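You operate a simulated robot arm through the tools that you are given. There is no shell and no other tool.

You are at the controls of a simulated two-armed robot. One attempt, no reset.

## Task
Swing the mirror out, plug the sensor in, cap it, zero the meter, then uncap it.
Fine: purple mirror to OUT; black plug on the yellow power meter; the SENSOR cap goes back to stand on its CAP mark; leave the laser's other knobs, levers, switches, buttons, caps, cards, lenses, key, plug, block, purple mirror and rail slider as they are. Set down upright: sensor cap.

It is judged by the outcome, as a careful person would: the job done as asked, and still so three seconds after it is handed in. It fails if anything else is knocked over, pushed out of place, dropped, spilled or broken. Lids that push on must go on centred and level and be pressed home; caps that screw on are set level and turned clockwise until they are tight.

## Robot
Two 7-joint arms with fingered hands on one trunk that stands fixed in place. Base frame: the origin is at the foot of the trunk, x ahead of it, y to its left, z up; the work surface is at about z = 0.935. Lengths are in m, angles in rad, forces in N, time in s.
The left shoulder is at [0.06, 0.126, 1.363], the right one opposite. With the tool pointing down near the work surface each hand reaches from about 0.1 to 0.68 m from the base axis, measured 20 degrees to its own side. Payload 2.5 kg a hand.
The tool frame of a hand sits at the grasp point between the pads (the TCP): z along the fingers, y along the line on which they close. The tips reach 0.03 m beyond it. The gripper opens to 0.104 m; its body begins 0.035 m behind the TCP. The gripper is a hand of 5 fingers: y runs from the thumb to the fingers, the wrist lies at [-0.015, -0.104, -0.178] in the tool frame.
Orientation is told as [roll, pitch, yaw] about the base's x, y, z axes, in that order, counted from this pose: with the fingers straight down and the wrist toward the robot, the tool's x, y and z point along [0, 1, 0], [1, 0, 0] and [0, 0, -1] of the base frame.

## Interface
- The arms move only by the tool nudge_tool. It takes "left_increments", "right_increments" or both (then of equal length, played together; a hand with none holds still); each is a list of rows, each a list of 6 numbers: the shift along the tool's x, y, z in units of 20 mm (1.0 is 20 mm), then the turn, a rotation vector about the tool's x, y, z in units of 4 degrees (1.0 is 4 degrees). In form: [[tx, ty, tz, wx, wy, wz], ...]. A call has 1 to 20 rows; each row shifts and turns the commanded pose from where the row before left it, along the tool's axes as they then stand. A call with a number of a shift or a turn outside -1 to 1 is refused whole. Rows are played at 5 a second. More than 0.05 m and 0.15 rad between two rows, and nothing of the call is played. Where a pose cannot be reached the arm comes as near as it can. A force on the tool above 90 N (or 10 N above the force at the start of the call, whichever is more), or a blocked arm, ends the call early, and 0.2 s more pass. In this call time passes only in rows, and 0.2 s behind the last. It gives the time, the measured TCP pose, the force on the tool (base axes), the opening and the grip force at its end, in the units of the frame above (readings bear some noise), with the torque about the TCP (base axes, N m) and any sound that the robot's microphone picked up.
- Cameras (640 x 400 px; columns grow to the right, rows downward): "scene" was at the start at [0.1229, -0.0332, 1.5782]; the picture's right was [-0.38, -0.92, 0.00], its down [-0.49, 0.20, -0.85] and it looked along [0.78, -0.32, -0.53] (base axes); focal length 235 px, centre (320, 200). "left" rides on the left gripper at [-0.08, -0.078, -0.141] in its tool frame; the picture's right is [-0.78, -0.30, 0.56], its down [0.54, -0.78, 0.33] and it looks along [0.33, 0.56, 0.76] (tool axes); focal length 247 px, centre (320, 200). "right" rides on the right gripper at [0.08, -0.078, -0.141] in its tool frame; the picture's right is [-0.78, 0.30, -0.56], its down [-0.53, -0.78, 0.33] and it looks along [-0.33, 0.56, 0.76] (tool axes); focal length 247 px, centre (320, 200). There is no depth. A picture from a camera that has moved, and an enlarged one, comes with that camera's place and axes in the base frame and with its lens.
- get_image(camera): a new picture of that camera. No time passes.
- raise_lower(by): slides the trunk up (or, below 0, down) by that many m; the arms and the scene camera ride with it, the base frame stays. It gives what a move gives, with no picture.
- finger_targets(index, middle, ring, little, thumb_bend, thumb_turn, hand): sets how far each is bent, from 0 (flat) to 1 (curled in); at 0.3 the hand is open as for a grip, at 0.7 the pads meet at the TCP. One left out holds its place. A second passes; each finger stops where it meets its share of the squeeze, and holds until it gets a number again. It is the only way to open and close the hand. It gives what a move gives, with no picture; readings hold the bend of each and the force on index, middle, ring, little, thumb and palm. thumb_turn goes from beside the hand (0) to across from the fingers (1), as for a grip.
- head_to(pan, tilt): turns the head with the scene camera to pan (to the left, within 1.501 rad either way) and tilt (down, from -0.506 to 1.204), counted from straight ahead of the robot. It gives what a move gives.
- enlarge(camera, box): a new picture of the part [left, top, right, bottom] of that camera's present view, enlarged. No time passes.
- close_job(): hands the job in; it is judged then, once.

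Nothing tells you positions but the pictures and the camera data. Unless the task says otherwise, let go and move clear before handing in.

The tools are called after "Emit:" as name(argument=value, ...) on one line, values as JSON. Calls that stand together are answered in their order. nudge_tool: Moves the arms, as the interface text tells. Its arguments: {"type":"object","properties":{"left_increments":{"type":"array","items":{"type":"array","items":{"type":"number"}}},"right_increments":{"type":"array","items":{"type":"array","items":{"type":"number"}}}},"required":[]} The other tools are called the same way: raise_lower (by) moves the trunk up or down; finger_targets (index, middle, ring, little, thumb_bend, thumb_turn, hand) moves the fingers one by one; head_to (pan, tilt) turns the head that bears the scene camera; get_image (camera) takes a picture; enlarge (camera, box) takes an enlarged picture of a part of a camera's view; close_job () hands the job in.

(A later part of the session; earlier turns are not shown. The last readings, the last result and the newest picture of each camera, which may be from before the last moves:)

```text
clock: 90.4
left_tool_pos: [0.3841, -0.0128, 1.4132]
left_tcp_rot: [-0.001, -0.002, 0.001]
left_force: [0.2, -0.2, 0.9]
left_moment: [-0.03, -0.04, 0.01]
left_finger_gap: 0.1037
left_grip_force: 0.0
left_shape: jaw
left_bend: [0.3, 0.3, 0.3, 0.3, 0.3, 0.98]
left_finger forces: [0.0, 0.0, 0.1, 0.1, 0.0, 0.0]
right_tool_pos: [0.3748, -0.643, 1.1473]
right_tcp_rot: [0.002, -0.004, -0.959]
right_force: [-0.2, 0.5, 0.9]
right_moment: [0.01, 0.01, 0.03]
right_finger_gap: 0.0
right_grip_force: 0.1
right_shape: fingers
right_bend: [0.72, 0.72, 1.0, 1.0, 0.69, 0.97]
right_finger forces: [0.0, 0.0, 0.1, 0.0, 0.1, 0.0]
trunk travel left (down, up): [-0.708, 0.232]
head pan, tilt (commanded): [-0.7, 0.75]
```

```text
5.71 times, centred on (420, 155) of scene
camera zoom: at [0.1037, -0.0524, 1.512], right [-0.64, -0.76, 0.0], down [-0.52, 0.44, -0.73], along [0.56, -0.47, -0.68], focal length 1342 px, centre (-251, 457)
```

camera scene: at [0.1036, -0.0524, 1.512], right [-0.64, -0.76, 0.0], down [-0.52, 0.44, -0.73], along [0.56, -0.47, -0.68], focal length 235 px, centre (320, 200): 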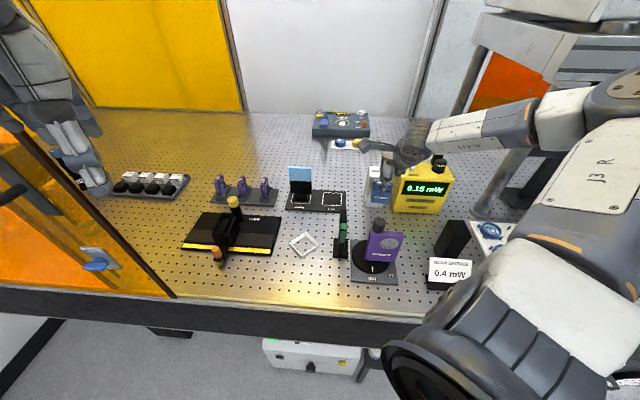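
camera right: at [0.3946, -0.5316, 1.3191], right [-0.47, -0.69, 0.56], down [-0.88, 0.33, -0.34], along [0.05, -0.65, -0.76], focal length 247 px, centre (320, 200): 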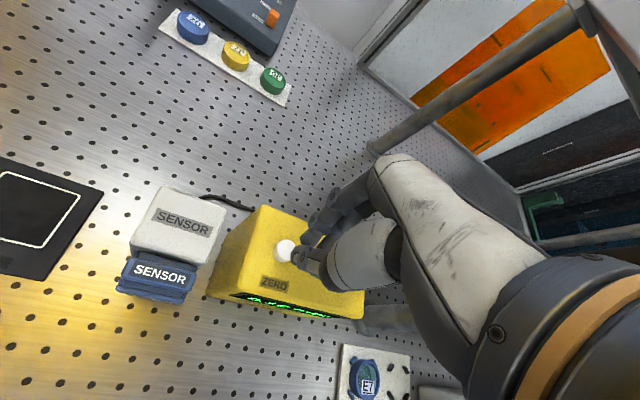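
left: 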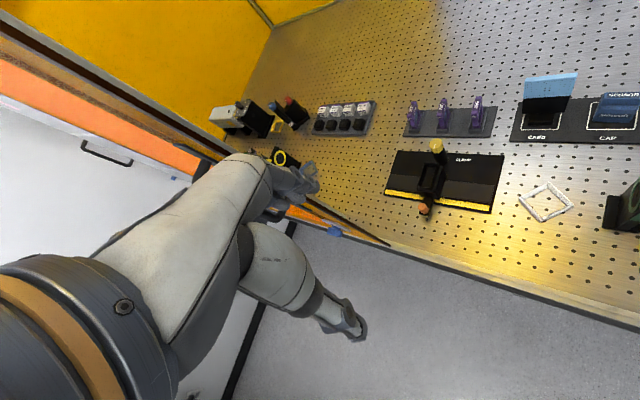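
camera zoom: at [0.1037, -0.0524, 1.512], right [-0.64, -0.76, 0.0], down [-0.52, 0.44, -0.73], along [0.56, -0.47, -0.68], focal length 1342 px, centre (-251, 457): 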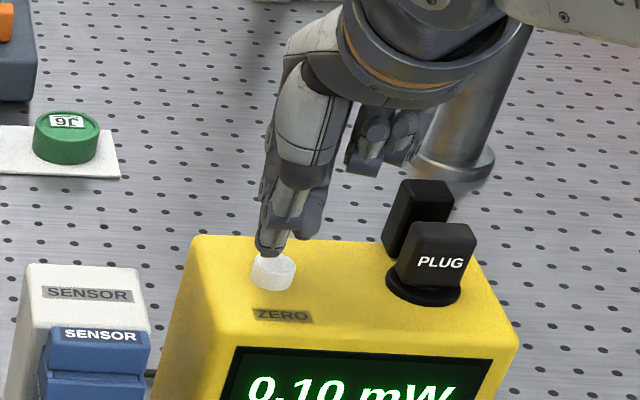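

Emit:
nudge_tool(right_increments=[[0, 0, 0.3, 0, 0, 0]])

Emit:
nudge_tool(right_increments=[[0, 0, 0.2, 0, 0, 0]])

Emit:
enlarge(camera="scene", box=[390, 130, 460, 210])

```text
clock: 90.8
left_tool_pos: [0.3842, -0.0132, 1.4123]
left_tcp_rot: [-0.002, 0.0, 0.002]
left_force: [0.3, -0.5, 0.3]
left_moment: [-0.01, -0.01, 0.02]
left_finger_gap: 0.1036
left_grip_force: 0.1
left_shape: jaw
left_bend: [0.3, 0.3, 0.3, 0.3, 0.3, 0.98]
left_finger forces: [0.0, 0.1, 0.0, 0.0, 0.0, 0.1]
right_tool_pos: [0.3741, -0.6434, 1.1401]
right_tcp_rot: [0.001, -0.006, -0.961]
right_force: [-0.4, 0.0, 1.3]
right_moment: [0.0, -0.01, 0.0]
right_finger_gap: 0.0
right_grip_force: 0.0
right_shape: fingers
right_bend: [0.72, 0.72, 1.0, 1.0, 0.69, 0.97]
right_finger forces: [0.0, 0.0, 0.1, 0.0, 0.0, 0.0]
trunk travel left (down, up): [-0.708, 0.232]
head pan, tilt (commanded): [-0.7, 0.75]
```

```text
clock: 91.2
left_tool_pos: [0.3839, -0.0129, 1.4118]
left_tcp_rot: [-0.001, -0.001, 0.002]
left_force: [-0.3, 1.1, -0.2]
left_moment: [-0.01, 0.0, 0.0]
left_finger_gap: 0.1034
left_grip_force: 0.1
left_shape: jaw
left_bend: [0.3, 0.3, 0.3, 0.3, 0.3, 0.98]
left_finger forces: [0.0, 0.1, 0.0, 0.0, 0.1, 0.0]
right_tool_pos: [0.375, -0.643, 1.1371]
right_tcp_rot: [0.002, -0.003, -0.96]
right_force: [-0.1, -0.7, 0.2]
right_moment: [-0.01, 0.02, 0.02]
right_finger_gap: 0.0
right_grip_force: 0.0
right_shape: fingers
right_bend: [0.72, 0.72, 1.0, 1.0, 0.69, 0.97]
right_finger forces: [0.0, 0.1, 0.0, 0.0, 0.0, 0.0]
trunk travel left (down, up): [-0.708, 0.232]
head pan, tilt (commanded): [-0.7, 0.75]
```

```text
5.00 times, centred on (425, 170) of scene
camera zoom: at [0.1037, -0.0525, 1.5119], right [-0.64, -0.76, 0.0], down [-0.52, 0.44, -0.73], along [0.56, -0.47, -0.68], focal length 1174 px, centre (-205, 350)
```

zoom: 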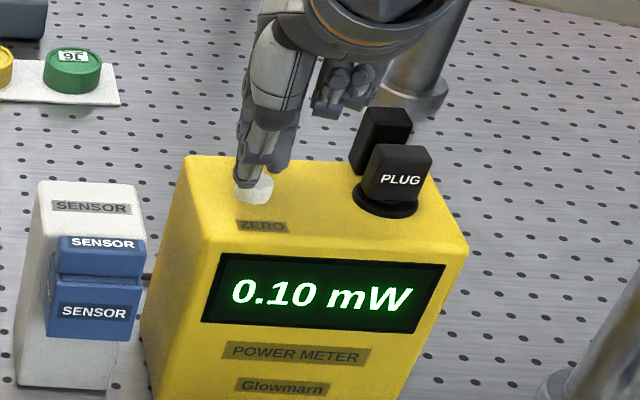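

Emit:
nudge_tool(right_increments=[[0, 0, 0.2, 0, 0, 0]])

Emit:
nudge_tool(right_increments=[[0, 0, 0.15, 0, 0, 0]])

Emit:
enlarge(camera="scene", box=[390, 130, 460, 210])

```text
clock: 91.6
left_tool_pos: [0.3841, -0.0129, 1.4116]
left_tcp_rot: [-0.003, 0.0, 0.001]
left_force: [-0.2, 0.2, -0.4]
left_moment: [-0.01, -0.02, -0.04]
left_finger_gap: 0.1035
left_grip_force: 0.1
left_shape: jaw
left_bend: [0.3, 0.3, 0.3, 0.3, 0.3, 0.98]
left_finger forces: [0.0, 0.0, 0.0, 0.1, 0.0, 0.0]
right_tool_pos: [0.3753, -0.6432, 1.1327]
right_tcp_rot: [0.0, -0.005, -0.961]
right_force: [0.1, 0.1, 0.0]
right_moment: [0.04, 0.01, 0.02]
right_finger_gap: 0.0002
right_grip_force: 0.0
right_shape: fingers
right_bend: [0.72, 0.72, 1.0, 1.0, 0.69, 0.97]
right_finger forces: [0.0, 0.0, 0.1, 0.0, 0.0, 0.0]
trunk travel left (down, up): [-0.708, 0.232]
head pan, tilt (commanded): [-0.7, 0.75]
```

```text
clock: 92.0
left_tool_pos: [0.384, -0.0125, 1.4122]
left_tcp_rot: [-0.002, 0.0, 0.0]
left_force: [0.0, -0.1, 0.3]
left_moment: [0.03, 0.0, 0.02]
left_finger_gap: 0.1038
left_grip_force: 0.1
left_shape: jaw
left_bend: [0.3, 0.3, 0.3, 0.3, 0.3, 0.98]
left_finger forces: [0.0, 0.0, 0.0, 0.1, 0.0, 0.0]
right_tool_pos: [0.3749, -0.6422, 1.1298]
right_tcp_rot: [0.004, -0.007, -0.961]
right_force: [-0.5, 0.7, -0.3]
right_moment: [0.01, 0.0, -0.02]
right_finger_gap: 0.0
right_grip_force: 0.0
right_shape: fingers
right_bend: [0.72, 0.72, 1.0, 1.0, 0.69, 0.97]
right_finger forces: [0.1, 0.0, 0.0, 0.0, 0.0, 0.0]
trunk travel left (down, up): [-0.708, 0.232]
head pan, tilt (commanded): [-0.7, 0.75]
```

```text
5.00 times, centred on (425, 170) of scene
camera zoom: at [0.1037, -0.0525, 1.5119], right [-0.64, -0.76, 0.0], down [-0.52, 0.44, -0.73], along [0.56, -0.47, -0.68], focal length 1174 px, centre (-205, 350)
```

zoom: 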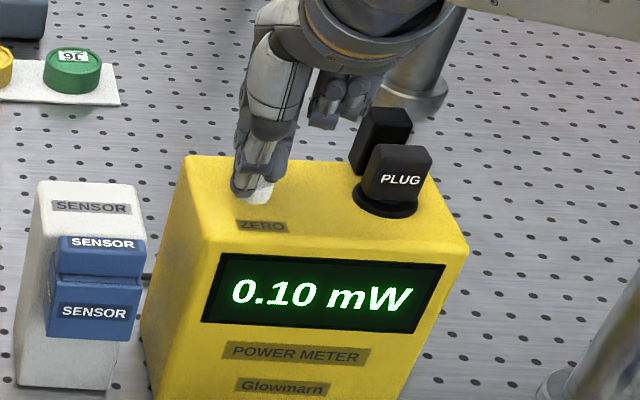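

Emit:
enlarge(camera="right", box=[265, 200, 345, 280])

Emit:
enlarge(camera="scene", box=[400, 140, 430, 180])

```text
5.00 times, centred on (305, 240) of right
camera zoom: at [0.3952, -0.5318, 1.271], right [-0.47, -0.69, 0.56], down [-0.88, 0.33, -0.34], along [0.05, -0.65, -0.76], focal length 1235 px, centre (395, 0)
```

zoom: 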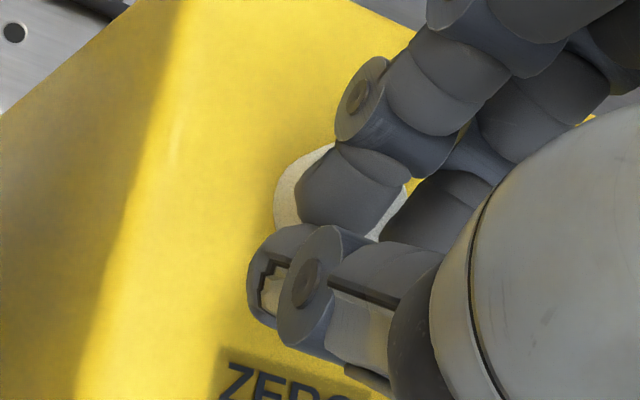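

```text
10.00 times, centred on (415, 160) of scene
camera zoom: at [0.1037, -0.0525, 1.5119], right [-0.64, -0.76, 0.0], down [-0.52, 0.44, -0.73], along [0.56, -0.47, -0.68], focal length 2348 px, centre (-630, 600)
```

zoom: 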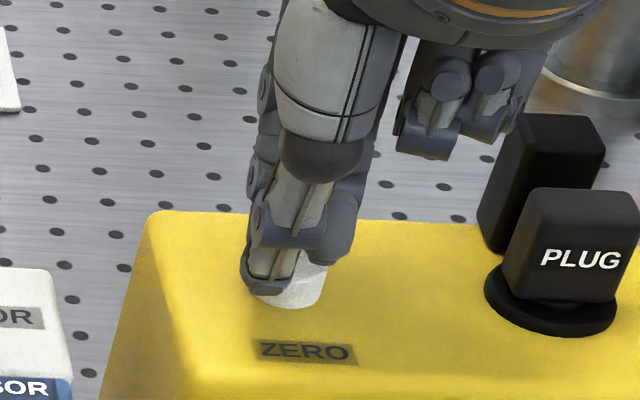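

Emit:
nudge_tool(right_increments=[[0, 0, 0.15, 0, 0, 0]])

Emit:
nudge_tool(right_increments=[[0, 0, 0.15, 0, 0, 0]])

Emit:
enlarge(camera="scene", box=[390, 130, 460, 210])

```text
clock: 92.4
left_tool_pos: [0.3845, -0.0126, 1.412]
left_tcp_rot: [-0.002, 0.001, -0.002]
left_force: [-0.7, -0.3, -0.2]
left_moment: [-0.02, 0.0, -0.02]
left_finger_gap: 0.1035
left_grip_force: 0.0
left_shape: jaw
left_bend: [0.3, 0.3, 0.3, 0.3, 0.3, 0.98]
left_finger forces: [0.0, 0.1, 0.0, 0.0, 0.0, 0.0]
right_tool_pos: [0.3749, -0.6419, 1.1275]
right_tcp_rot: [0.002, -0.007, -0.96]
right_force: [-0.3, -0.2, 0.1]
right_moment: [0.06, 0.05, 0.02]
right_finger_gap: 0.0002
right_grip_force: 0.0
right_shape: fingers
right_bend: [0.72, 0.72, 1.0, 1.0, 0.69, 0.97]
right_finger forces: [0.1, 0.1, 0.1, 0.0, 0.0, 0.1]
trunk travel left (down, up): [-0.708, 0.232]
head pan, tilt (commanded): [-0.7, 0.75]
```

```text
clock: 92.8
left_tool_pos: [0.3837, -0.0123, 1.4126]
left_tcp_rot: [0.0, -0.001, 0.0]
left_force: [-0.7, 0.2, 0.0]
left_moment: [-0.01, 0.0, -0.01]
left_finger_gap: 0.1038
left_grip_force: 0.1
left_shape: jaw
left_bend: [0.3, 0.3, 0.3, 0.3, 0.3, 0.98]
left_finger forces: [0.0, 0.0, 0.0, 0.0, 0.1, 0.0]
right_tool_pos: [0.3764, -0.6426, 1.1234]
right_tcp_rot: [0.001, -0.005, -0.959]
right_force: [-0.3, 0.2, -0.1]
right_moment: [-0.01, 0.01, 0.01]
right_finger_gap: 0.0001
right_grip_force: 0.1
right_shape: fingers
right_bend: [0.72, 0.72, 1.0, 1.0, 0.69, 0.97]
right_finger forces: [0.0, 0.1, 0.0, 0.0, 0.0, 0.0]
trunk travel left (down, up): [-0.708, 0.232]
head pan, tilt (commanded): [-0.7, 0.75]
```

```text
5.00 times, centred on (425, 170) of scene
camera zoom: at [0.1036, -0.0525, 1.5119], right [-0.64, -0.76, 0.0], down [-0.52, 0.44, -0.73], along [0.56, -0.47, -0.68], focal length 1174 px, centre (-205, 350)
```

zoom: 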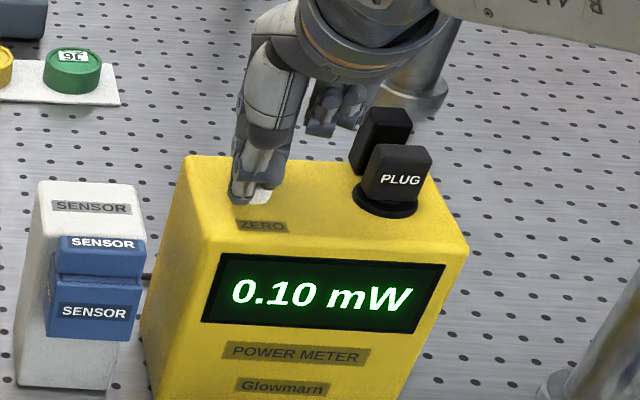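

Emit:
nudge_tool(right_increments=[[0, 0, 0.12, 0, 0, 0]])

Emit:
nudge_tool(right_increments=[[0, 0, 0.12, 0, 0, 0]])

Emit:
enlarge(camera="right", box=[265, 200, 345, 280])

Emit:
enlarge(camera="scene", box=[390, 130, 460, 210])

```text
clock: 93.2
left_tool_pos: [0.3845, -0.0122, 1.4118]
left_tcp_rot: [-0.001, -0.001, 0.0]
left_force: [0.2, 0.4, 0.0]
left_moment: [0.02, 0.02, 0.0]
left_finger_gap: 0.1036
left_grip_force: 0.0
left_shape: jaw
left_bend: [0.3, 0.3, 0.3, 0.3, 0.3, 0.98]
left_finger forces: [0.0, 0.0, 0.0, 0.0, 0.0, 0.0]
right_tool_pos: [0.375, -0.6431, 1.1212]
right_tcp_rot: [0.001, -0.007, -0.959]
right_force: [-0.1, -0.1, 0.2]
right_moment: [-0.02, -0.03, -0.01]
right_finger_gap: 0.0
right_grip_force: 0.0
right_shape: fingers
right_bend: [0.72, 0.72, 1.0, 1.0, 0.69, 0.97]
right_finger forces: [0.0, 0.1, 0.1, 0.0, 0.0, 0.0]
trunk travel left (down, up): [-0.708, 0.232]
head pan, tilt (commanded): [-0.7, 0.75]
```

```text
clock: 93.6
left_tool_pos: [0.3847, -0.0123, 1.4122]
left_tcp_rot: [-0.002, 0.002, 0.002]
left_force: [0.5, -0.3, 0.4]
left_moment: [0.02, -0.02, 0.01]
left_finger_gap: 0.1035
left_grip_force: 0.1
left_shape: jaw
left_bend: [0.3, 0.3, 0.3, 0.3, 0.3, 0.98]
left_finger forces: [0.0, 0.1, 0.1, 0.0, 0.1, 0.0]
right_tool_pos: [0.3756, -0.6424, 1.119]
right_tcp_rot: [0.001, -0.005, -0.961]
right_force: [-0.7, 0.1, 1.6]
right_moment: [0.01, -0.03, 0.04]
right_finger_gap: 0.0
right_grip_force: 0.9
right_shape: fingers
right_bend: [0.72, 0.72, 1.0, 1.0, 0.69, 0.97]
right_finger forces: [2.5, 0.1, 0.0, 0.1, 0.0, 0.0]
trunk travel left (down, up): [-0.708, 0.232]
head pan, tilt (commanded): [-0.7, 0.75]
heard: click
```

```text
5.00 times, centred on (305, 240) of right
camera zoom: at [0.395, -0.531, 1.2608], right [-0.47, -0.69, 0.56], down [-0.88, 0.33, -0.34], along [0.05, -0.65, -0.76], focal length 1235 px, centre (395, 0)
```

zoom: 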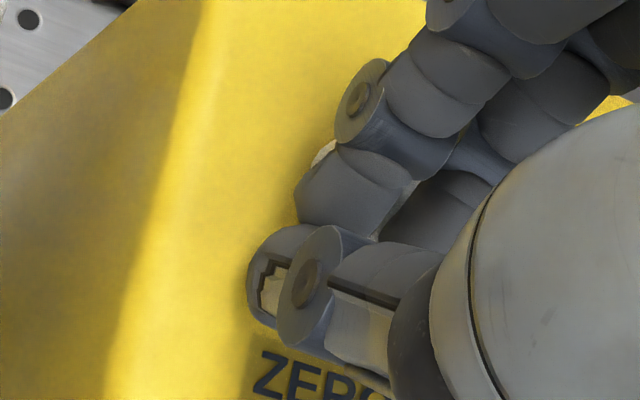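

```text
5.00 times, centred on (425, 170) of scene
camera zoom: at [0.1035, -0.052, 1.512], right [-0.64, -0.76, 0.0], down [-0.52, 0.44, -0.73], along [0.56, -0.47, -0.68], focal length 1174 px, centre (-205, 350)
```

zoom: 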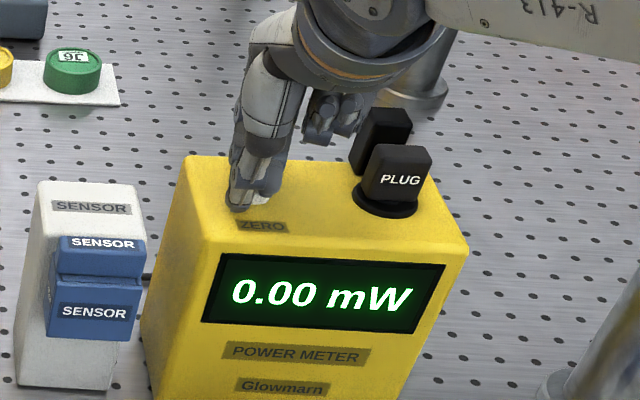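

A click, and the meter reads 0.00 mW. I'll lift off the button and check that it holds, then go back over the cap.

Emit:
nudge_tool(right_increments=[[0, 0, -0.5, 0, 0, 0], [0, 0, -1, 0, 0, 0], [0, 0, -1, 0, 0, 0]])

Emit:
enlarge(camera="scene", box=[365, 130, 465, 220])

```text
clock: 94.4
left_tool_pos: [0.3833, -0.0121, 1.4126]
left_tcp_rot: [-0.002, 0.0, 0.002]
left_force: [0.1, 0.9, 0.4]
left_moment: [0.0, 0.03, -0.02]
left_finger_gap: 0.1033
left_grip_force: 0.1
left_shape: jaw
left_bend: [0.3, 0.3, 0.3, 0.3, 0.3, 0.98]
left_finger forces: [0.0, 0.0, 0.0, 0.0, 0.0, 0.1]
right_tool_pos: [0.3748, -0.6414, 1.1708]
right_tcp_rot: [0.001, -0.005, -0.96]
right_force: [-0.5, 0.0, 0.3]
right_moment: [-0.01, -0.01, 0.04]
right_finger_gap: 0.0002
right_grip_force: 0.0
right_shape: fingers
right_bend: [0.72, 0.72, 1.0, 1.0, 0.69, 0.97]
right_finger forces: [0.1, 0.0, 0.1, 0.0, 0.1, 0.0]
trunk travel left (down, up): [-0.708, 0.232]
head pan, tilt (commanded): [-0.7, 0.75]
```

```text
4.44 times, centred on (415, 175) of scene
camera zoom: at [0.1035, -0.0522, 1.5119], right [-0.64, -0.76, 0.0], down [-0.52, 0.44, -0.73], along [0.56, -0.47, -0.68], focal length 1044 px, centre (-102, 311)
```

zoom: 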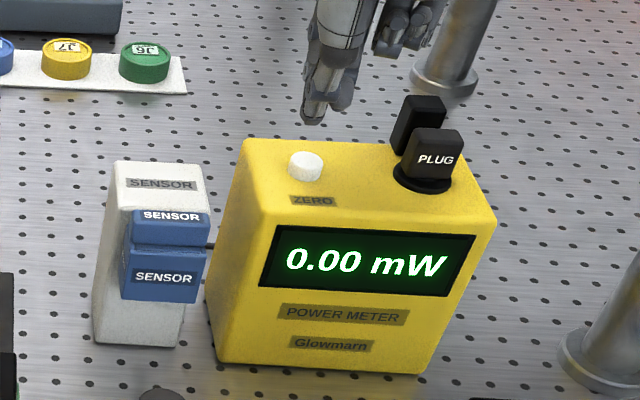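

The meter stays at 0.00 mW. Now back over the cap with the same path reversed, then open thumb, index and middle.

Emit:
nudge_tool(right_increments=[[0.82, -0.25, 0, 0, 0, -0.55], [0.82, -0.25, 0, 0, 0, -0.55], [0.82, -0.25, 0, 0, 0, -0.55], [0.82, -0.25, 0, 0, 0, -0.55], [0.82, -0.25, 0, 0, 0, -0.55]])

Emit:
finger_targets(hand="right", index=0.58, middle=0.58, thumb_bend=0.5)

Emit:
enlarge(camera="right", box=[200, 180, 340, 310])

Emit:
enlarge(camera="scene", box=[360, 120, 420, 210])

```text
clock: 95.6
left_tool_pos: [0.3842, -0.0141, 1.4127]
left_tcp_rot: [-0.002, 0.0, 0.002]
left_force: [-0.2, -0.4, 0.1]
left_moment: [0.01, -0.01, 0.0]
left_finger_gap: 0.1036
left_grip_force: 0.0
left_shape: jaw
left_bend: [0.3, 0.3, 0.3, 0.3, 0.3, 0.98]
left_finger forces: [0.0, 0.0, 0.1, 0.0, 0.0, 0.0]
right_tool_pos: [0.4215, -0.571, 1.1685]
right_tcp_rot: [0.001, -0.004, -0.768]
right_force: [-0.6, -0.1, 0.4]
right_moment: [0.02, 0.0, -0.02]
right_finger_gap: 0.0001
right_grip_force: 0.0
right_shape: fingers
right_bend: [0.72, 0.72, 1.0, 1.0, 0.69, 0.97]
right_finger forces: [0.0, 0.0, 0.0, 0.0, 0.1, 0.1]
trunk travel left (down, up): [-0.708, 0.232]
head pan, tilt (commanded): [-0.7, 0.75]
```

```text
clock: 96.6
left_tool_pos: [0.3852, -0.0135, 1.4124]
left_tcp_rot: [-0.002, 0.0, 0.0]
left_force: [0.0, -0.3, -0.5]
left_moment: [0.0, 0.02, 0.01]
left_finger_gap: 0.1033
left_grip_force: 0.1
left_shape: jaw
left_bend: [0.3, 0.3, 0.3, 0.3, 0.3, 0.98]
left_finger forces: [0.0, 0.2, 0.1, 0.0, 0.0, 0.0]
right_tool_pos: [0.4218, -0.5711, 1.1695]
right_tcp_rot: [0.002, -0.006, -0.77]
right_force: [-0.3, 0.2, -0.5]
right_moment: [0.01, -0.02, -0.01]
right_finger_gap: 0.0426
right_grip_force: 0.1
right_shape: fingers
right_bend: [0.57, 0.57, 1.0, 1.0, 0.5, 0.97]
right_finger forces: [0.1, 0.0, 0.0, 0.1, 0.1, 0.0]
trunk travel left (down, up): [-0.708, 0.232]
head pan, tilt (commanded): [-0.7, 0.75]
```

```text
3.08 times, centred on (270, 245) of right
camera zoom: at [0.421, -0.4581, 1.3105], right [-0.33, -0.76, 0.56], down [-0.93, 0.15, -0.34], along [0.17, -0.63, -0.76], focal length 760 px, centre (474, 62)
```

zoom: 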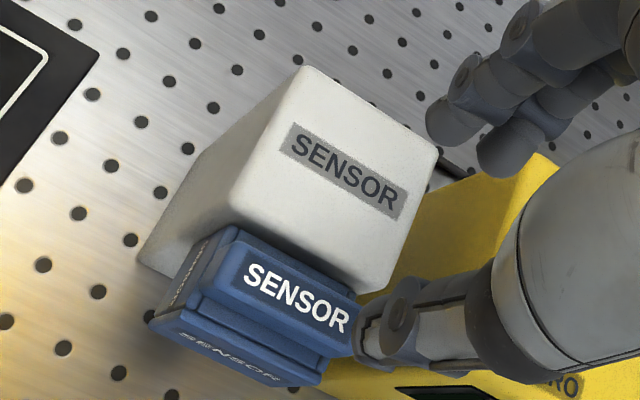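

```text
4.44 times, centred on (390, 165) of scene
camera zoom: at [0.1036, -0.0524, 1.512], right [-0.64, -0.76, 0.0], down [-0.52, 0.44, -0.73], along [0.56, -0.47, -0.68], focal length 1044 px, centre (9, 356)
```

zoom: 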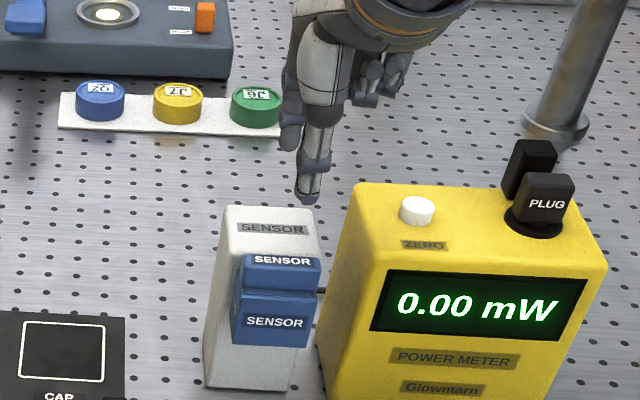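

Emit:
finger_targets(hand="right", index=0.62, middle=0.62, thumb_bend=0.55)

Emit:
nudge_tool(right_increments=[[0, -0.76, 0, 0, 0, 0.1], [0, 0, 0.8, 0, 0, 0], [0, 0, 0.8, 0, 0, 0], [0, 0, 0.8, 0, 0, 0], [0, 0, 0.6, 0, 0, 0]])

Emit:
enlarge(camera="right", box=[220, 180, 340, 300])

Emit:
enlarge(camera="scene", box=[360, 140, 410, 210])

```text
clock: 97.6
left_tool_pos: [0.3831, -0.013, 1.4119]
left_tcp_rot: [-0.002, -0.002, 0.002]
left_force: [0.3, -0.2, 0.2]
left_moment: [-0.02, 0.01, 0.03]
left_finger_gap: 0.1035
left_grip_force: 0.1
left_shape: jaw
left_bend: [0.3, 0.3, 0.3, 0.3, 0.3, 0.98]
left_finger forces: [0.0, 0.0, 0.0, 0.0, 0.1, 0.0]
right_tool_pos: [0.4226, -0.5707, 1.1695]
right_tcp_rot: [0.002, -0.005, -0.767]
right_force: [-0.2, -0.1, 0.2]
right_moment: [0.0, 0.03, -0.02]
right_finger_gap: 0.0307
right_grip_force: 0.0
right_shape: fingers
right_bend: [0.62, 0.62, 1.0, 1.0, 0.55, 0.97]
right_finger forces: [0.0, 0.0, 0.0, 0.0, 0.1, 0.0]
trunk travel left (down, up): [-0.708, 0.232]
head pan, tilt (commanded): [-0.7, 0.75]
```

```text
clock: 98.8
left_tool_pos: [0.3842, -0.0129, 1.4126]
left_tcp_rot: [-0.002, 0.001, 0.001]
left_force: [-0.6, 0.2, -1.0]
left_moment: [-0.03, -0.03, 0.01]
left_finger_gap: 0.1038
left_grip_force: 0.1
left_shape: jaw
left_bend: [0.3, 0.3, 0.3, 0.3, 0.3, 0.98]
left_finger forces: [0.0, 0.0, 0.0, 0.0, 0.0, 0.0]
right_tool_pos: [0.4123, -0.5601, 1.11]
right_tcp_rot: [0.001, -0.007, -0.775]
right_force: [-0.2, 0.0, -0.7]
right_moment: [0.02, 0.03, -0.03]
right_finger_gap: 0.0305
right_grip_force: 0.0
right_shape: fingers
right_bend: [0.62, 0.62, 1.0, 1.0, 0.55, 0.97]
right_finger forces: [0.0, 0.0, 0.1, 0.1, 0.0, 0.1]
trunk travel left (down, up): [-0.708, 0.232]
head pan, tilt (commanded): [-0.7, 0.75]
```

```text
3.33 times, centred on (280, 240) of right
camera zoom: at [0.4107, -0.4478, 1.2505], right [-0.33, -0.76, 0.56], down [-0.93, 0.16, -0.34], along [0.17, -0.63, -0.76], focal length 823 px, centre (453, 67)
```

zoom: 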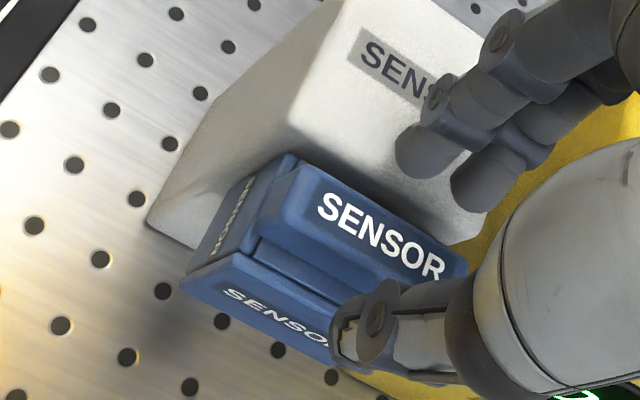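

```text
5.71 times, centred on (385, 175) of scene
camera zoom: at [0.1036, -0.0524, 1.512], right [-0.64, -0.76, 0.0], down [-0.52, 0.44, -0.73], along [0.56, -0.47, -0.68], focal length 1342 px, centre (-51, 343)
```

zoom: 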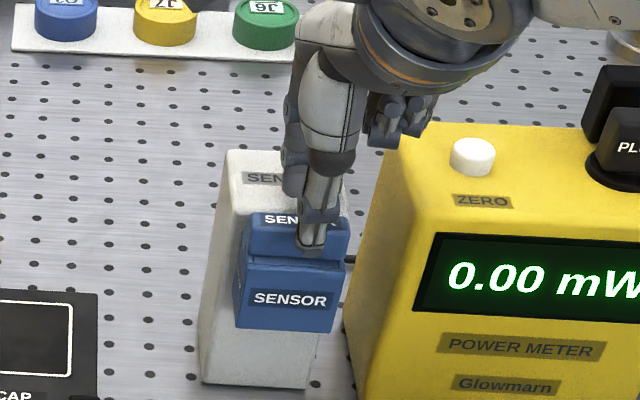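

Emit:
nudge_tool(right_increments=[[0, 0, 0.25, 0, 0, 0], [0, 0, 0.2, 0, 0, 0]])

Emit:
nudge_tool(right_increments=[[0, 0, 0.15, 0, 0, 0]])

Emit:
enlarge(camera="right", box=[240, 190, 330, 280])

```text
clock: 99.4
left_tool_pos: [0.3818, -0.0125, 1.4125]
left_tcp_rot: [-0.001, -0.001, 0.0]
left_force: [-0.4, -0.4, -0.9]
left_moment: [-0.03, 0.02, 0.0]
left_finger_gap: 0.1038
left_grip_force: 0.0
left_shape: jaw
left_bend: [0.3, 0.3, 0.3, 0.3, 0.3, 0.98]
left_finger forces: [0.0, 0.0, 0.0, 0.0, 0.0, 0.0]
right_tool_pos: [0.4123, -0.5605, 1.1021]
right_tcp_rot: [0.003, -0.009, -0.774]
right_force: [-0.9, -1.4, 4.7]
right_moment: [-0.11, -0.05, -0.03]
right_finger_gap: 0.0303
right_grip_force: 2.4
right_shape: fingers
right_bend: [0.62, 0.62, 1.0, 1.0, 0.55, 0.97]
right_finger forces: [1.4, 3.3, 0.0, 0.0, 0.0, 0.0]
trunk travel left (down, up): [-0.708, 0.232]
head pan, tilt (commanded): [-0.7, 0.75]
```

```text
clock: 99.8
left_tool_pos: [0.3824, -0.0116, 1.4138]
left_tcp_rot: [-0.003, 0.0, -0.001]
left_force: [-0.4, -0.7, 0.3]
left_moment: [0.01, 0.0, 0.01]
left_finger_gap: 0.1036
left_grip_force: 0.0
left_shape: jaw
left_bend: [0.3, 0.3, 0.3, 0.3, 0.3, 0.98]
left_finger forces: [0.0, 0.1, 0.1, 0.0, 0.0, 0.1]
right_tool_pos: [0.4123, -0.5619, 1.1011]
right_tcp_rot: [0.002, -0.014, -0.776]
right_force: [-1.3, -3.3, 15.7]
right_moment: [-0.26, -0.26, -0.05]
right_finger_gap: 0.0305
right_grip_force: 8.0
right_shape: fingers
right_bend: [0.62, 0.62, 1.0, 1.0, 0.55, 0.97]
right_finger forces: [11.1, 4.5, 0.0, 0.0, 0.0, 0.1]
trunk travel left (down, up): [-0.708, 0.232]
head pan, tilt (commanded): [-0.7, 0.75]
```

```text
4.44 times, centred on (285, 235) of right
camera zoom: at [0.4108, -0.4472, 1.242], right [-0.34, -0.76, 0.56], down [-0.93, 0.16, -0.34], along [0.17, -0.63, -0.75], focal length 1098 px, centre (476, 44)
```

zoom: 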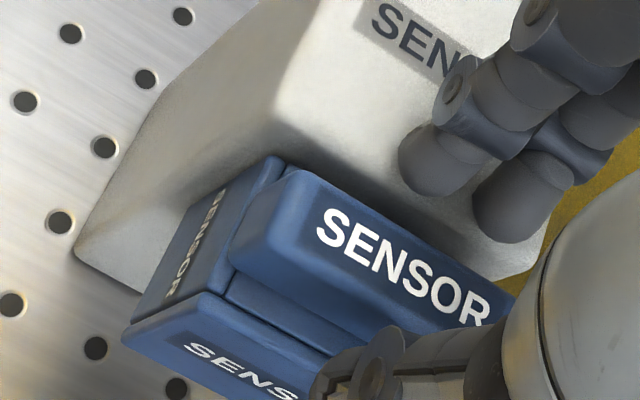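

The finger tips rest on the tower's top. I'll lift 3 mm so they barely clear, then close so the tips sweep forward off the tower onto the back of the handle while the thumb closes from the front.

Emit:
nudge_tool(right_increments=[[0, 0, -0.28, 0, 0, 0]])

Emit:
finger_targets(hand="right", index=0.66, middle=0.66, thumb_bend=0.63)

Emit:
enlarge(camera="right", box=[240, 190, 330, 280])

Emit:
enlarge(camera="scene", box=[360, 150, 410, 210])

```text
clock: 100.2
left_tool_pos: [0.3828, -0.013, 1.4131]
left_tcp_rot: [-0.003, 0.001, 0.0]
left_force: [0.1, -0.3, 0.1]
left_moment: [0.03, -0.03, 0.0]
left_finger_gap: 0.1038
left_grip_force: 0.0
left_shape: jaw
left_bend: [0.3, 0.3, 0.3, 0.3, 0.3, 0.98]
left_finger forces: [0.0, 0.0, 0.0, 0.0, 0.0, 0.1]
right_tool_pos: [0.4099, -0.5596, 1.1021]
right_tcp_rot: [0.002, -0.003, -0.774]
right_force: [1.7, -1.6, 6.8]
right_moment: [-0.19, -0.11, 0.0]
right_finger_gap: 0.0312
right_grip_force: 2.6
right_shape: fingers
right_bend: [0.61, 0.61, 1.0, 1.0, 0.55, 0.97]
right_finger forces: [1.7, 4.8, 0.1, 0.0, 0.0, 0.1]
trunk travel left (down, up): [-0.708, 0.232]
head pan, tilt (commanded): [-0.7, 0.75]
```

```text
clock: 101.2
left_tool_pos: [0.3831, -0.0124, 1.4132]
left_tcp_rot: [-0.002, -0.001, 0.002]
left_force: [-0.2, 0.1, 0.0]
left_moment: [0.04, -0.02, -0.02]
left_finger_gap: 0.1037
left_grip_force: 0.1
left_shape: jaw
left_bend: [0.3, 0.3, 0.3, 0.3, 0.3, 0.98]
left_finger forces: [0.1, 0.0, 0.1, 0.0, 0.1, 0.0]
right_tool_pos: [0.4122, -0.56, 1.1022]
right_tcp_rot: [0.001, -0.005, -0.775]
right_force: [-0.5, 1.1, 0.0]
right_moment: [-0.01, 0.04, 0.01]
right_finger_gap: 0.015
right_grip_force: 0.4
right_shape: fingers
right_bend: [0.66, 0.66, 1.0, 1.0, 0.63, 0.97]
right_finger forces: [0.2, 0.0, 0.0, 0.0, 0.3, 0.1]
trunk travel left (down, up): [-0.708, 0.232]
head pan, tilt (commanded): [-0.7, 0.75]
```

```text
4.44 times, centred on (285, 235) of right
camera zoom: at [0.4111, -0.4474, 1.2438], right [-0.33, -0.76, 0.56], down [-0.93, 0.16, -0.34], along [0.17, -0.63, -0.76], focal length 1098 px, centre (476, 44)
```

zoom: 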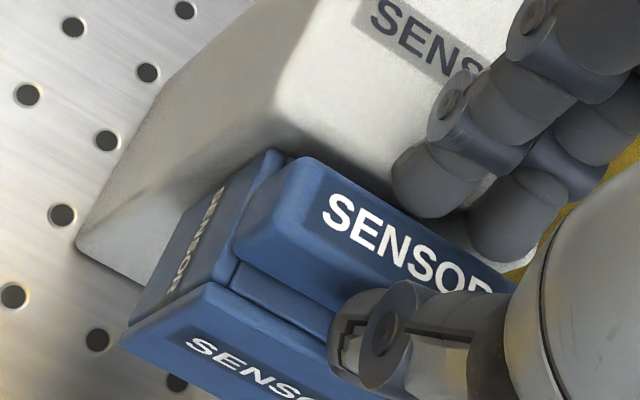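

```text
6.67 times, centred on (385, 180) of scene
camera zoom: at [0.1036, -0.0524, 1.512], right [-0.64, -0.76, 0.0], down [-0.52, 0.44, -0.73], along [0.56, -0.47, -0.68], focal length 1565 px, centre (-113, 333)
```

zoom: 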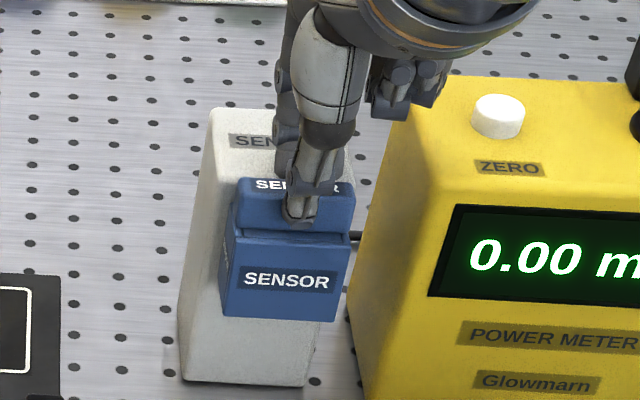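

Emit:
nudge_tool(right_increments=[[0, 0, 0.12, 0, 0, 0]])

Emit:
nudge_tool(right_increments=[[0, 0, 0.12, 0, 0, 0]])

```text
clock: 101.6
left_tool_pos: [0.3825, -0.0115, 1.4119]
left_tcp_rot: [-0.001, 0.001, 0.002]
left_force: [0.9, 1.4, 0.0]
left_moment: [0.02, 0.02, 0.01]
left_finger_gap: 0.1034
left_grip_force: 0.1
left_shape: jaw
left_bend: [0.3, 0.3, 0.3, 0.3, 0.3, 0.98]
left_finger forces: [0.0, 0.0, 0.1, 0.1, 0.0, 0.0]
right_tool_pos: [0.4117, -0.5607, 1.1018]
right_tcp_rot: [0.001, -0.006, -0.776]
right_force: [-0.8, 0.0, 1.5]
right_moment: [0.0, 0.0, -0.01]
right_finger_gap: 0.0154
right_grip_force: 0.9
right_shape: fingers
right_bend: [0.66, 0.66, 1.0, 1.0, 0.63, 0.97]
right_finger forces: [1.3, 0.0, 0.0, 0.0, 0.7, 0.1]
trunk travel left (down, up): [-0.708, 0.232]
head pan, tilt (commanded): [-0.7, 0.75]
```

```text
clock: 102.0
left_tool_pos: [0.3842, -0.0122, 1.4127]
left_tcp_rot: [-0.002, -0.001, 0.002]
left_force: [-0.5, -0.4, 0.3]
left_moment: [0.02, -0.02, -0.02]
left_finger_gap: 0.1036
left_grip_force: 0.1
left_shape: jaw
left_bend: [0.3, 0.3, 0.3, 0.3, 0.3, 0.98]
left_finger forces: [0.0, 0.1, 0.1, 0.1, 0.0, 0.0]
right_tool_pos: [0.4109, -0.5602, 1.1009]
right_tcp_rot: [0.002, -0.014, -0.774]
right_force: [-1.6, -1.8, 10.1]
right_moment: [-0.04, -0.13, -0.05]
right_finger_gap: 0.0151
right_grip_force: 5.4
right_shape: fingers
right_bend: [0.66, 0.66, 1.0, 1.0, 0.62, 0.97]
right_finger forces: [9.1, 0.0, 0.0, 0.0, 0.8, 0.0]
trunk travel left (down, up): [-0.708, 0.232]
head pan, tilt (commanded): [-0.7, 0.75]
```

Emit:
nudge_tool(right_increments=[[0, 0, -0.2, 0, 0, 0]])

Emit:
enlarge(camera="right", box=[275, 205, 325, 255])

Emit:
enlarge(camera="scene", box=[370, 160, 400, 195])

```text
clock: 102.4
left_tool_pos: [0.3833, -0.0131, 1.4118]
left_tcp_rot: [-0.003, 0.0, 0.002]
left_force: [-0.2, 0.4, -0.2]
left_moment: [0.0, -0.01, 0.02]
left_finger_gap: 0.1035
left_grip_force: 0.1
left_shape: jaw
left_bend: [0.3, 0.3, 0.3, 0.3, 0.3, 0.98]
left_finger forces: [0.1, 0.0, 0.1, 0.0, 0.0, 0.0]
right_tool_pos: [0.4116, -0.5592, 1.1022]
right_tcp_rot: [-0.001, -0.003, -0.775]
right_force: [-1.4, -1.4, 2.7]
right_moment: [-0.06, -0.06, -0.02]
right_finger_gap: 0.0157
right_grip_force: 1.9
right_shape: fingers
right_bend: [0.66, 0.66, 1.0, 1.0, 0.63, 0.97]
right_finger forces: [3.4, 0.1, 0.2, 0.0, 0.3, 0.0]
trunk travel left (down, up): [-0.708, 0.232]
head pan, tilt (commanded): [-0.7, 0.75]
```

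```text
8.00 times, centred on (300, 230) of right
camera zoom: at [0.411, -0.4472, 1.2423], right [-0.33, -0.76, 0.56], down [-0.93, 0.16, -0.34], along [0.17, -0.63, -0.76], focal length 1976 px, centre (480, -40)
```

zoom: 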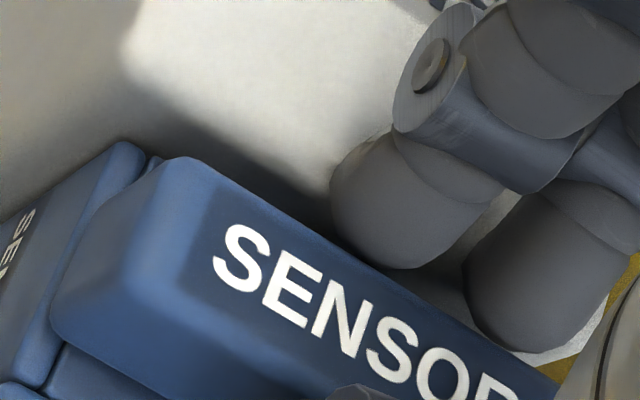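

```text
11.43 times, centred on (385, 178) of scene
camera zoom: at [0.1035, -0.0522, 1.5119], right [-0.64, -0.76, 0.0], down [-0.52, 0.44, -0.73], along [0.56, -0.47, -0.68], focal length 2684 px, centre (-423, 457)
```

zoom: 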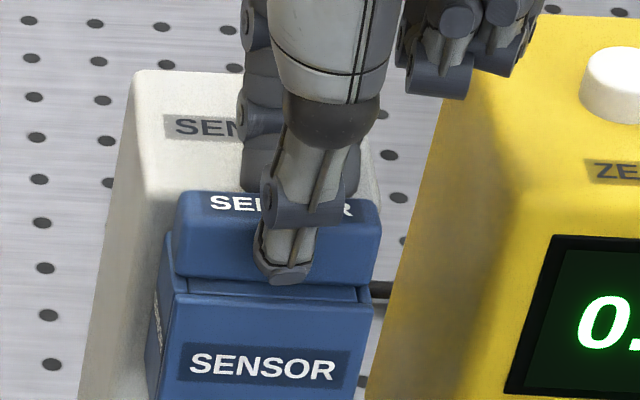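

The index tip sits just behind the handle's top edge. I'll try a gentle pull toward the front.

Emit:
nudge_tool(right_increments=[[0, -0.12, 0, 0, 0, 0]])

Emit:
nudge_tool(right_increments=[[0, -0.12, 0, 0, 0, 0]])

Emit:
enlarge(camera="right", box=[240, 190, 330, 280])

Emit:
enlarge(camera="scene", box=[365, 160, 405, 205])

```text
clock: 102.8
left_tool_pos: [0.3833, -0.0129, 1.4124]
left_tcp_rot: [-0.003, 0.002, 0.004]
left_force: [0.3, 0.0, 0.7]
left_moment: [-0.04, 0.01, 0.0]
left_finger_gap: 0.1034
left_grip_force: 0.1
left_shape: jaw
left_bend: [0.3, 0.3, 0.3, 0.3, 0.3, 0.98]
left_finger forces: [0.0, 0.0, 0.1, 0.0, 0.1, 0.0]
right_tool_pos: [0.409, -0.5598, 1.1004]
right_tcp_rot: [-0.002, -0.003, -0.776]
right_force: [0.6, 0.3, 0.1]
right_moment: [0.0, -0.01, 0.01]
right_finger_gap: 0.0158
right_grip_force: 0.0
right_shape: fingers
right_bend: [0.66, 0.66, 1.0, 1.0, 0.63, 0.97]
right_finger forces: [0.1, 0.0, 0.1, 0.1, 0.2, 0.0]
trunk travel left (down, up): [-0.708, 0.232]
head pan, tilt (commanded): [-0.7, 0.75]
```

```text
clock: 103.2
left_tool_pos: [0.383, -0.0127, 1.4127]
left_tcp_rot: [-0.003, 0.001, 0.001]
left_force: [0.4, 0.1, -0.7]
left_moment: [0.02, -0.02, 0.01]
left_finger_gap: 0.1036
left_grip_force: 0.1
left_shape: jaw
left_bend: [0.3, 0.3, 0.3, 0.3, 0.3, 0.98]
left_finger forces: [0.1, 0.0, 0.1, 0.0, 0.0, 0.0]
right_tool_pos: [0.4083, -0.5561, 1.1012]
right_tcp_rot: [0.0, -0.005, -0.775]
right_force: [-0.6, -0.1, 0.2]
right_moment: [-0.03, 0.02, -0.02]
right_finger_gap: 0.0155
right_grip_force: 0.1
right_shape: fingers
right_bend: [0.66, 0.66, 1.0, 1.0, 0.63, 0.97]
right_finger forces: [0.3, 0.1, 0.0, 0.0, 0.1, 0.0]
trunk travel left (down, up): [-0.708, 0.232]
head pan, tilt (commanded): [-0.7, 0.75]
```

```text
4.44 times, centred on (285, 235) of right
camera zoom: at [0.4075, -0.4442, 1.2425], right [-0.33, -0.76, 0.56], down [-0.93, 0.16, -0.34], along [0.17, -0.63, -0.76], focal length 1098 px, centre (476, 44)
```

zoom: 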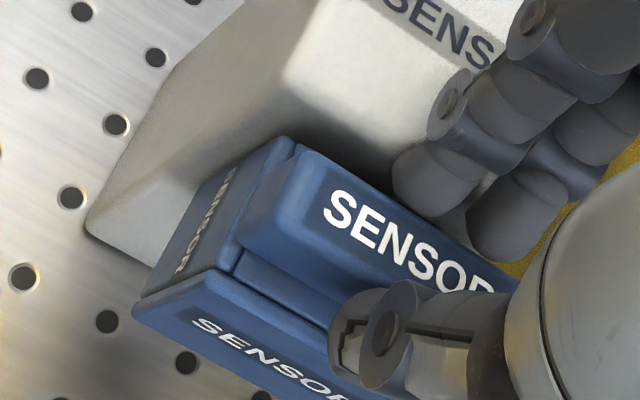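

```text
8.89 times, centred on (385, 182) of scene
camera zoom: at [0.1036, -0.0524, 1.5119], right [-0.64, -0.76, 0.0], down [-0.52, 0.44, -0.73], along [0.56, -0.47, -0.68], focal length 2087 px, centre (-258, 356)
```

zoom: 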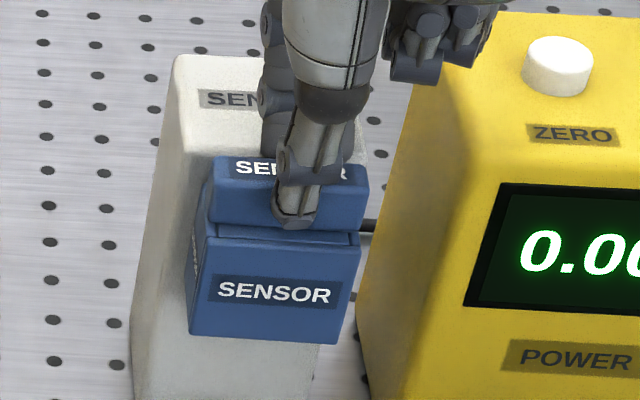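

The cap follows the fingers. I'll keep pulling a few more millimetres.

Emit:
nudge_tool(right_increments=[[0, -0.15, 0, 0, 0, 0], [0, -0.15, 0, 0, 0, 0]])

Emit:
enlarge(camera="right", box=[240, 190, 330, 280])

Emit:
enlarge(camera="scene", box=[365, 160, 405, 205])

```text
clock: 103.8
left_tool_pos: [0.3849, -0.0123, 1.4127]
left_tcp_rot: [-0.001, 0.0, 0.001]
left_force: [-0.7, 1.0, -0.1]
left_moment: [0.0, 0.02, 0.0]
left_finger_gap: 0.1035
left_grip_force: 0.1
left_shape: jaw
left_bend: [0.3, 0.3, 0.3, 0.3, 0.3, 0.98]
left_finger forces: [0.0, 0.0, 0.0, 0.1, 0.1, 0.0]
right_tool_pos: [0.4042, -0.552, 1.1015]
right_tcp_rot: [0.002, -0.006, -0.776]
right_force: [0.2, -1.3, -0.4]
right_moment: [0.0, 0.01, -0.04]
right_finger_gap: 0.0156
right_grip_force: 0.0
right_shape: fingers
right_bend: [0.66, 0.66, 1.0, 1.0, 0.63, 0.97]
right_finger forces: [0.2, 0.1, 0.1, 0.0, 0.2, 0.0]
trunk travel left (down, up): [-0.708, 0.232]
head pan, tilt (commanded): [-0.7, 0.75]
```

```text
4.44 times, centred on (285, 235) of right
camera zoom: at [0.4036, -0.4399, 1.243], right [-0.33, -0.76, 0.56], down [-0.93, 0.16, -0.34], along [0.17, -0.63, -0.76], focal length 1098 px, centre (476, 44)
```

zoom: 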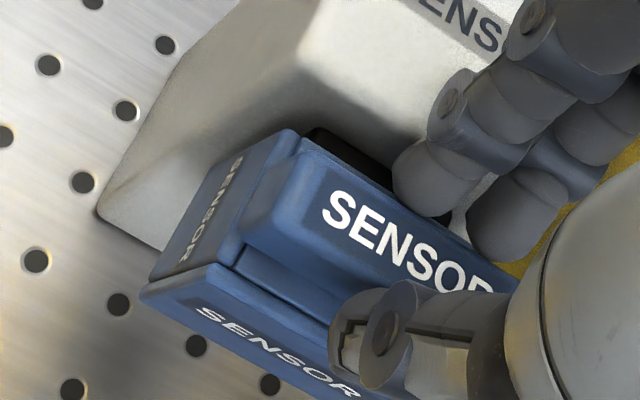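

```text
8.89 times, centred on (385, 182) of scene
camera zoom: at [0.1036, -0.0524, 1.512], right [-0.64, -0.76, 0.0], down [-0.52, 0.44, -0.73], along [0.56, -0.47, -0.68], focal length 2087 px, centre (-258, 356)
```

zoom: 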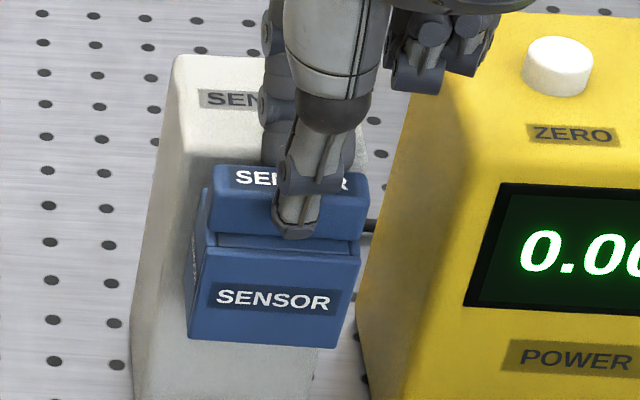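

The cap's top has come forward with a slight tilt, which opens room behind the handle. I'll lower the hand in small steps so the fingers go down behind the handle for a full grip.

Emit:
nudge_tool(right_increments=[[0, 0, 0.15, 0, 0, 0]])

Emit:
nudge_tool(right_increments=[[0, 0, 0.15, 0, 0, 0]])

Emit:
enlarge(camera="right", box=[240, 190, 330, 280])

Emit:
enlarge(camera="scene", box=[365, 160, 405, 205])

```text
clock: 104.2
left_tool_pos: [0.3832, -0.0125, 1.413]
left_tcp_rot: [-0.002, 0.001, 0.0]
left_force: [0.1, 0.4, -0.1]
left_moment: [0.0, 0.02, 0.0]
left_finger_gap: 0.1037
left_grip_force: 0.2
left_shape: jaw
left_bend: [0.3, 0.3, 0.3, 0.3, 0.3, 0.98]
left_finger forces: [0.1, 0.0, 0.0, 0.1, 0.0, 0.0]
right_tool_pos: [0.4031, -0.5536, 1.0988]
right_tcp_rot: [0.0, -0.006, -0.774]
right_force: [-0.1, -0.4, 0.3]
right_moment: [0.01, -0.02, 0.01]
right_finger_gap: 0.0156
right_grip_force: 0.5
right_shape: fingers
right_bend: [0.66, 0.66, 1.0, 1.0, 0.63, 0.97]
right_finger forces: [0.1, 0.1, 0.0, 0.0, 0.3, 0.1]
trunk travel left (down, up): [-0.708, 0.232]
head pan, tilt (commanded): [-0.7, 0.75]
```

```text
clock: 104.6
left_tool_pos: [0.3828, -0.0135, 1.4126]
left_tcp_rot: [-0.002, -0.001, -0.001]
left_force: [-0.1, 0.6, 0.3]
left_moment: [0.01, -0.05, 0.0]
left_finger_gap: 0.1038
left_grip_force: 0.1
left_shape: jaw
left_bend: [0.3, 0.3, 0.3, 0.3, 0.3, 0.98]
left_finger forces: [0.1, 0.1, 0.1, 0.0, 0.1, 0.0]
right_tool_pos: [0.4048, -0.5532, 1.0961]
right_tcp_rot: [0.001, -0.007, -0.775]
right_force: [0.9, -0.7, 0.9]
right_moment: [0.02, -0.01, 0.04]
right_finger_gap: 0.0154
right_grip_force: 0.3
right_shape: fingers
right_bend: [0.66, 0.66, 1.0, 1.0, 0.63, 0.97]
right_finger forces: [0.2, 0.1, 0.0, 0.0, 0.2, 0.1]
trunk travel left (down, up): [-0.708, 0.232]
head pan, tilt (commanded): [-0.7, 0.75]
```

```text
4.44 times, centred on (285, 235) of right
camera zoom: at [0.4036, -0.4405, 1.2369], right [-0.33, -0.76, 0.56], down [-0.93, 0.16, -0.34], along [0.17, -0.63, -0.76], focal length 1098 px, centre (476, 44)
```

zoom: 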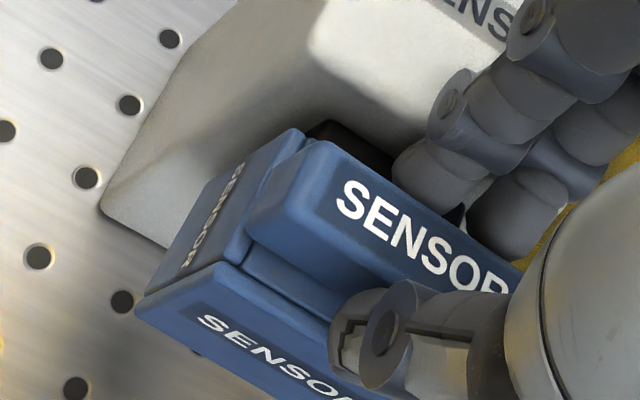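

```text
8.89 times, centred on (385, 182) of scene
camera zoom: at [0.1036, -0.0524, 1.512], right [-0.64, -0.76, 0.0], down [-0.52, 0.44, -0.73], along [0.56, -0.47, -0.68], focal length 2087 px, centre (-258, 356)
```

zoom: 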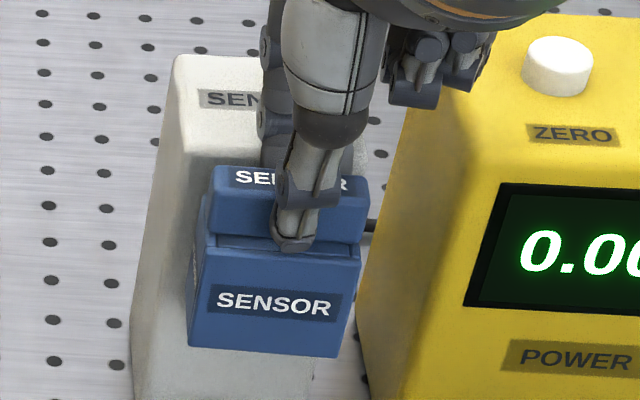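

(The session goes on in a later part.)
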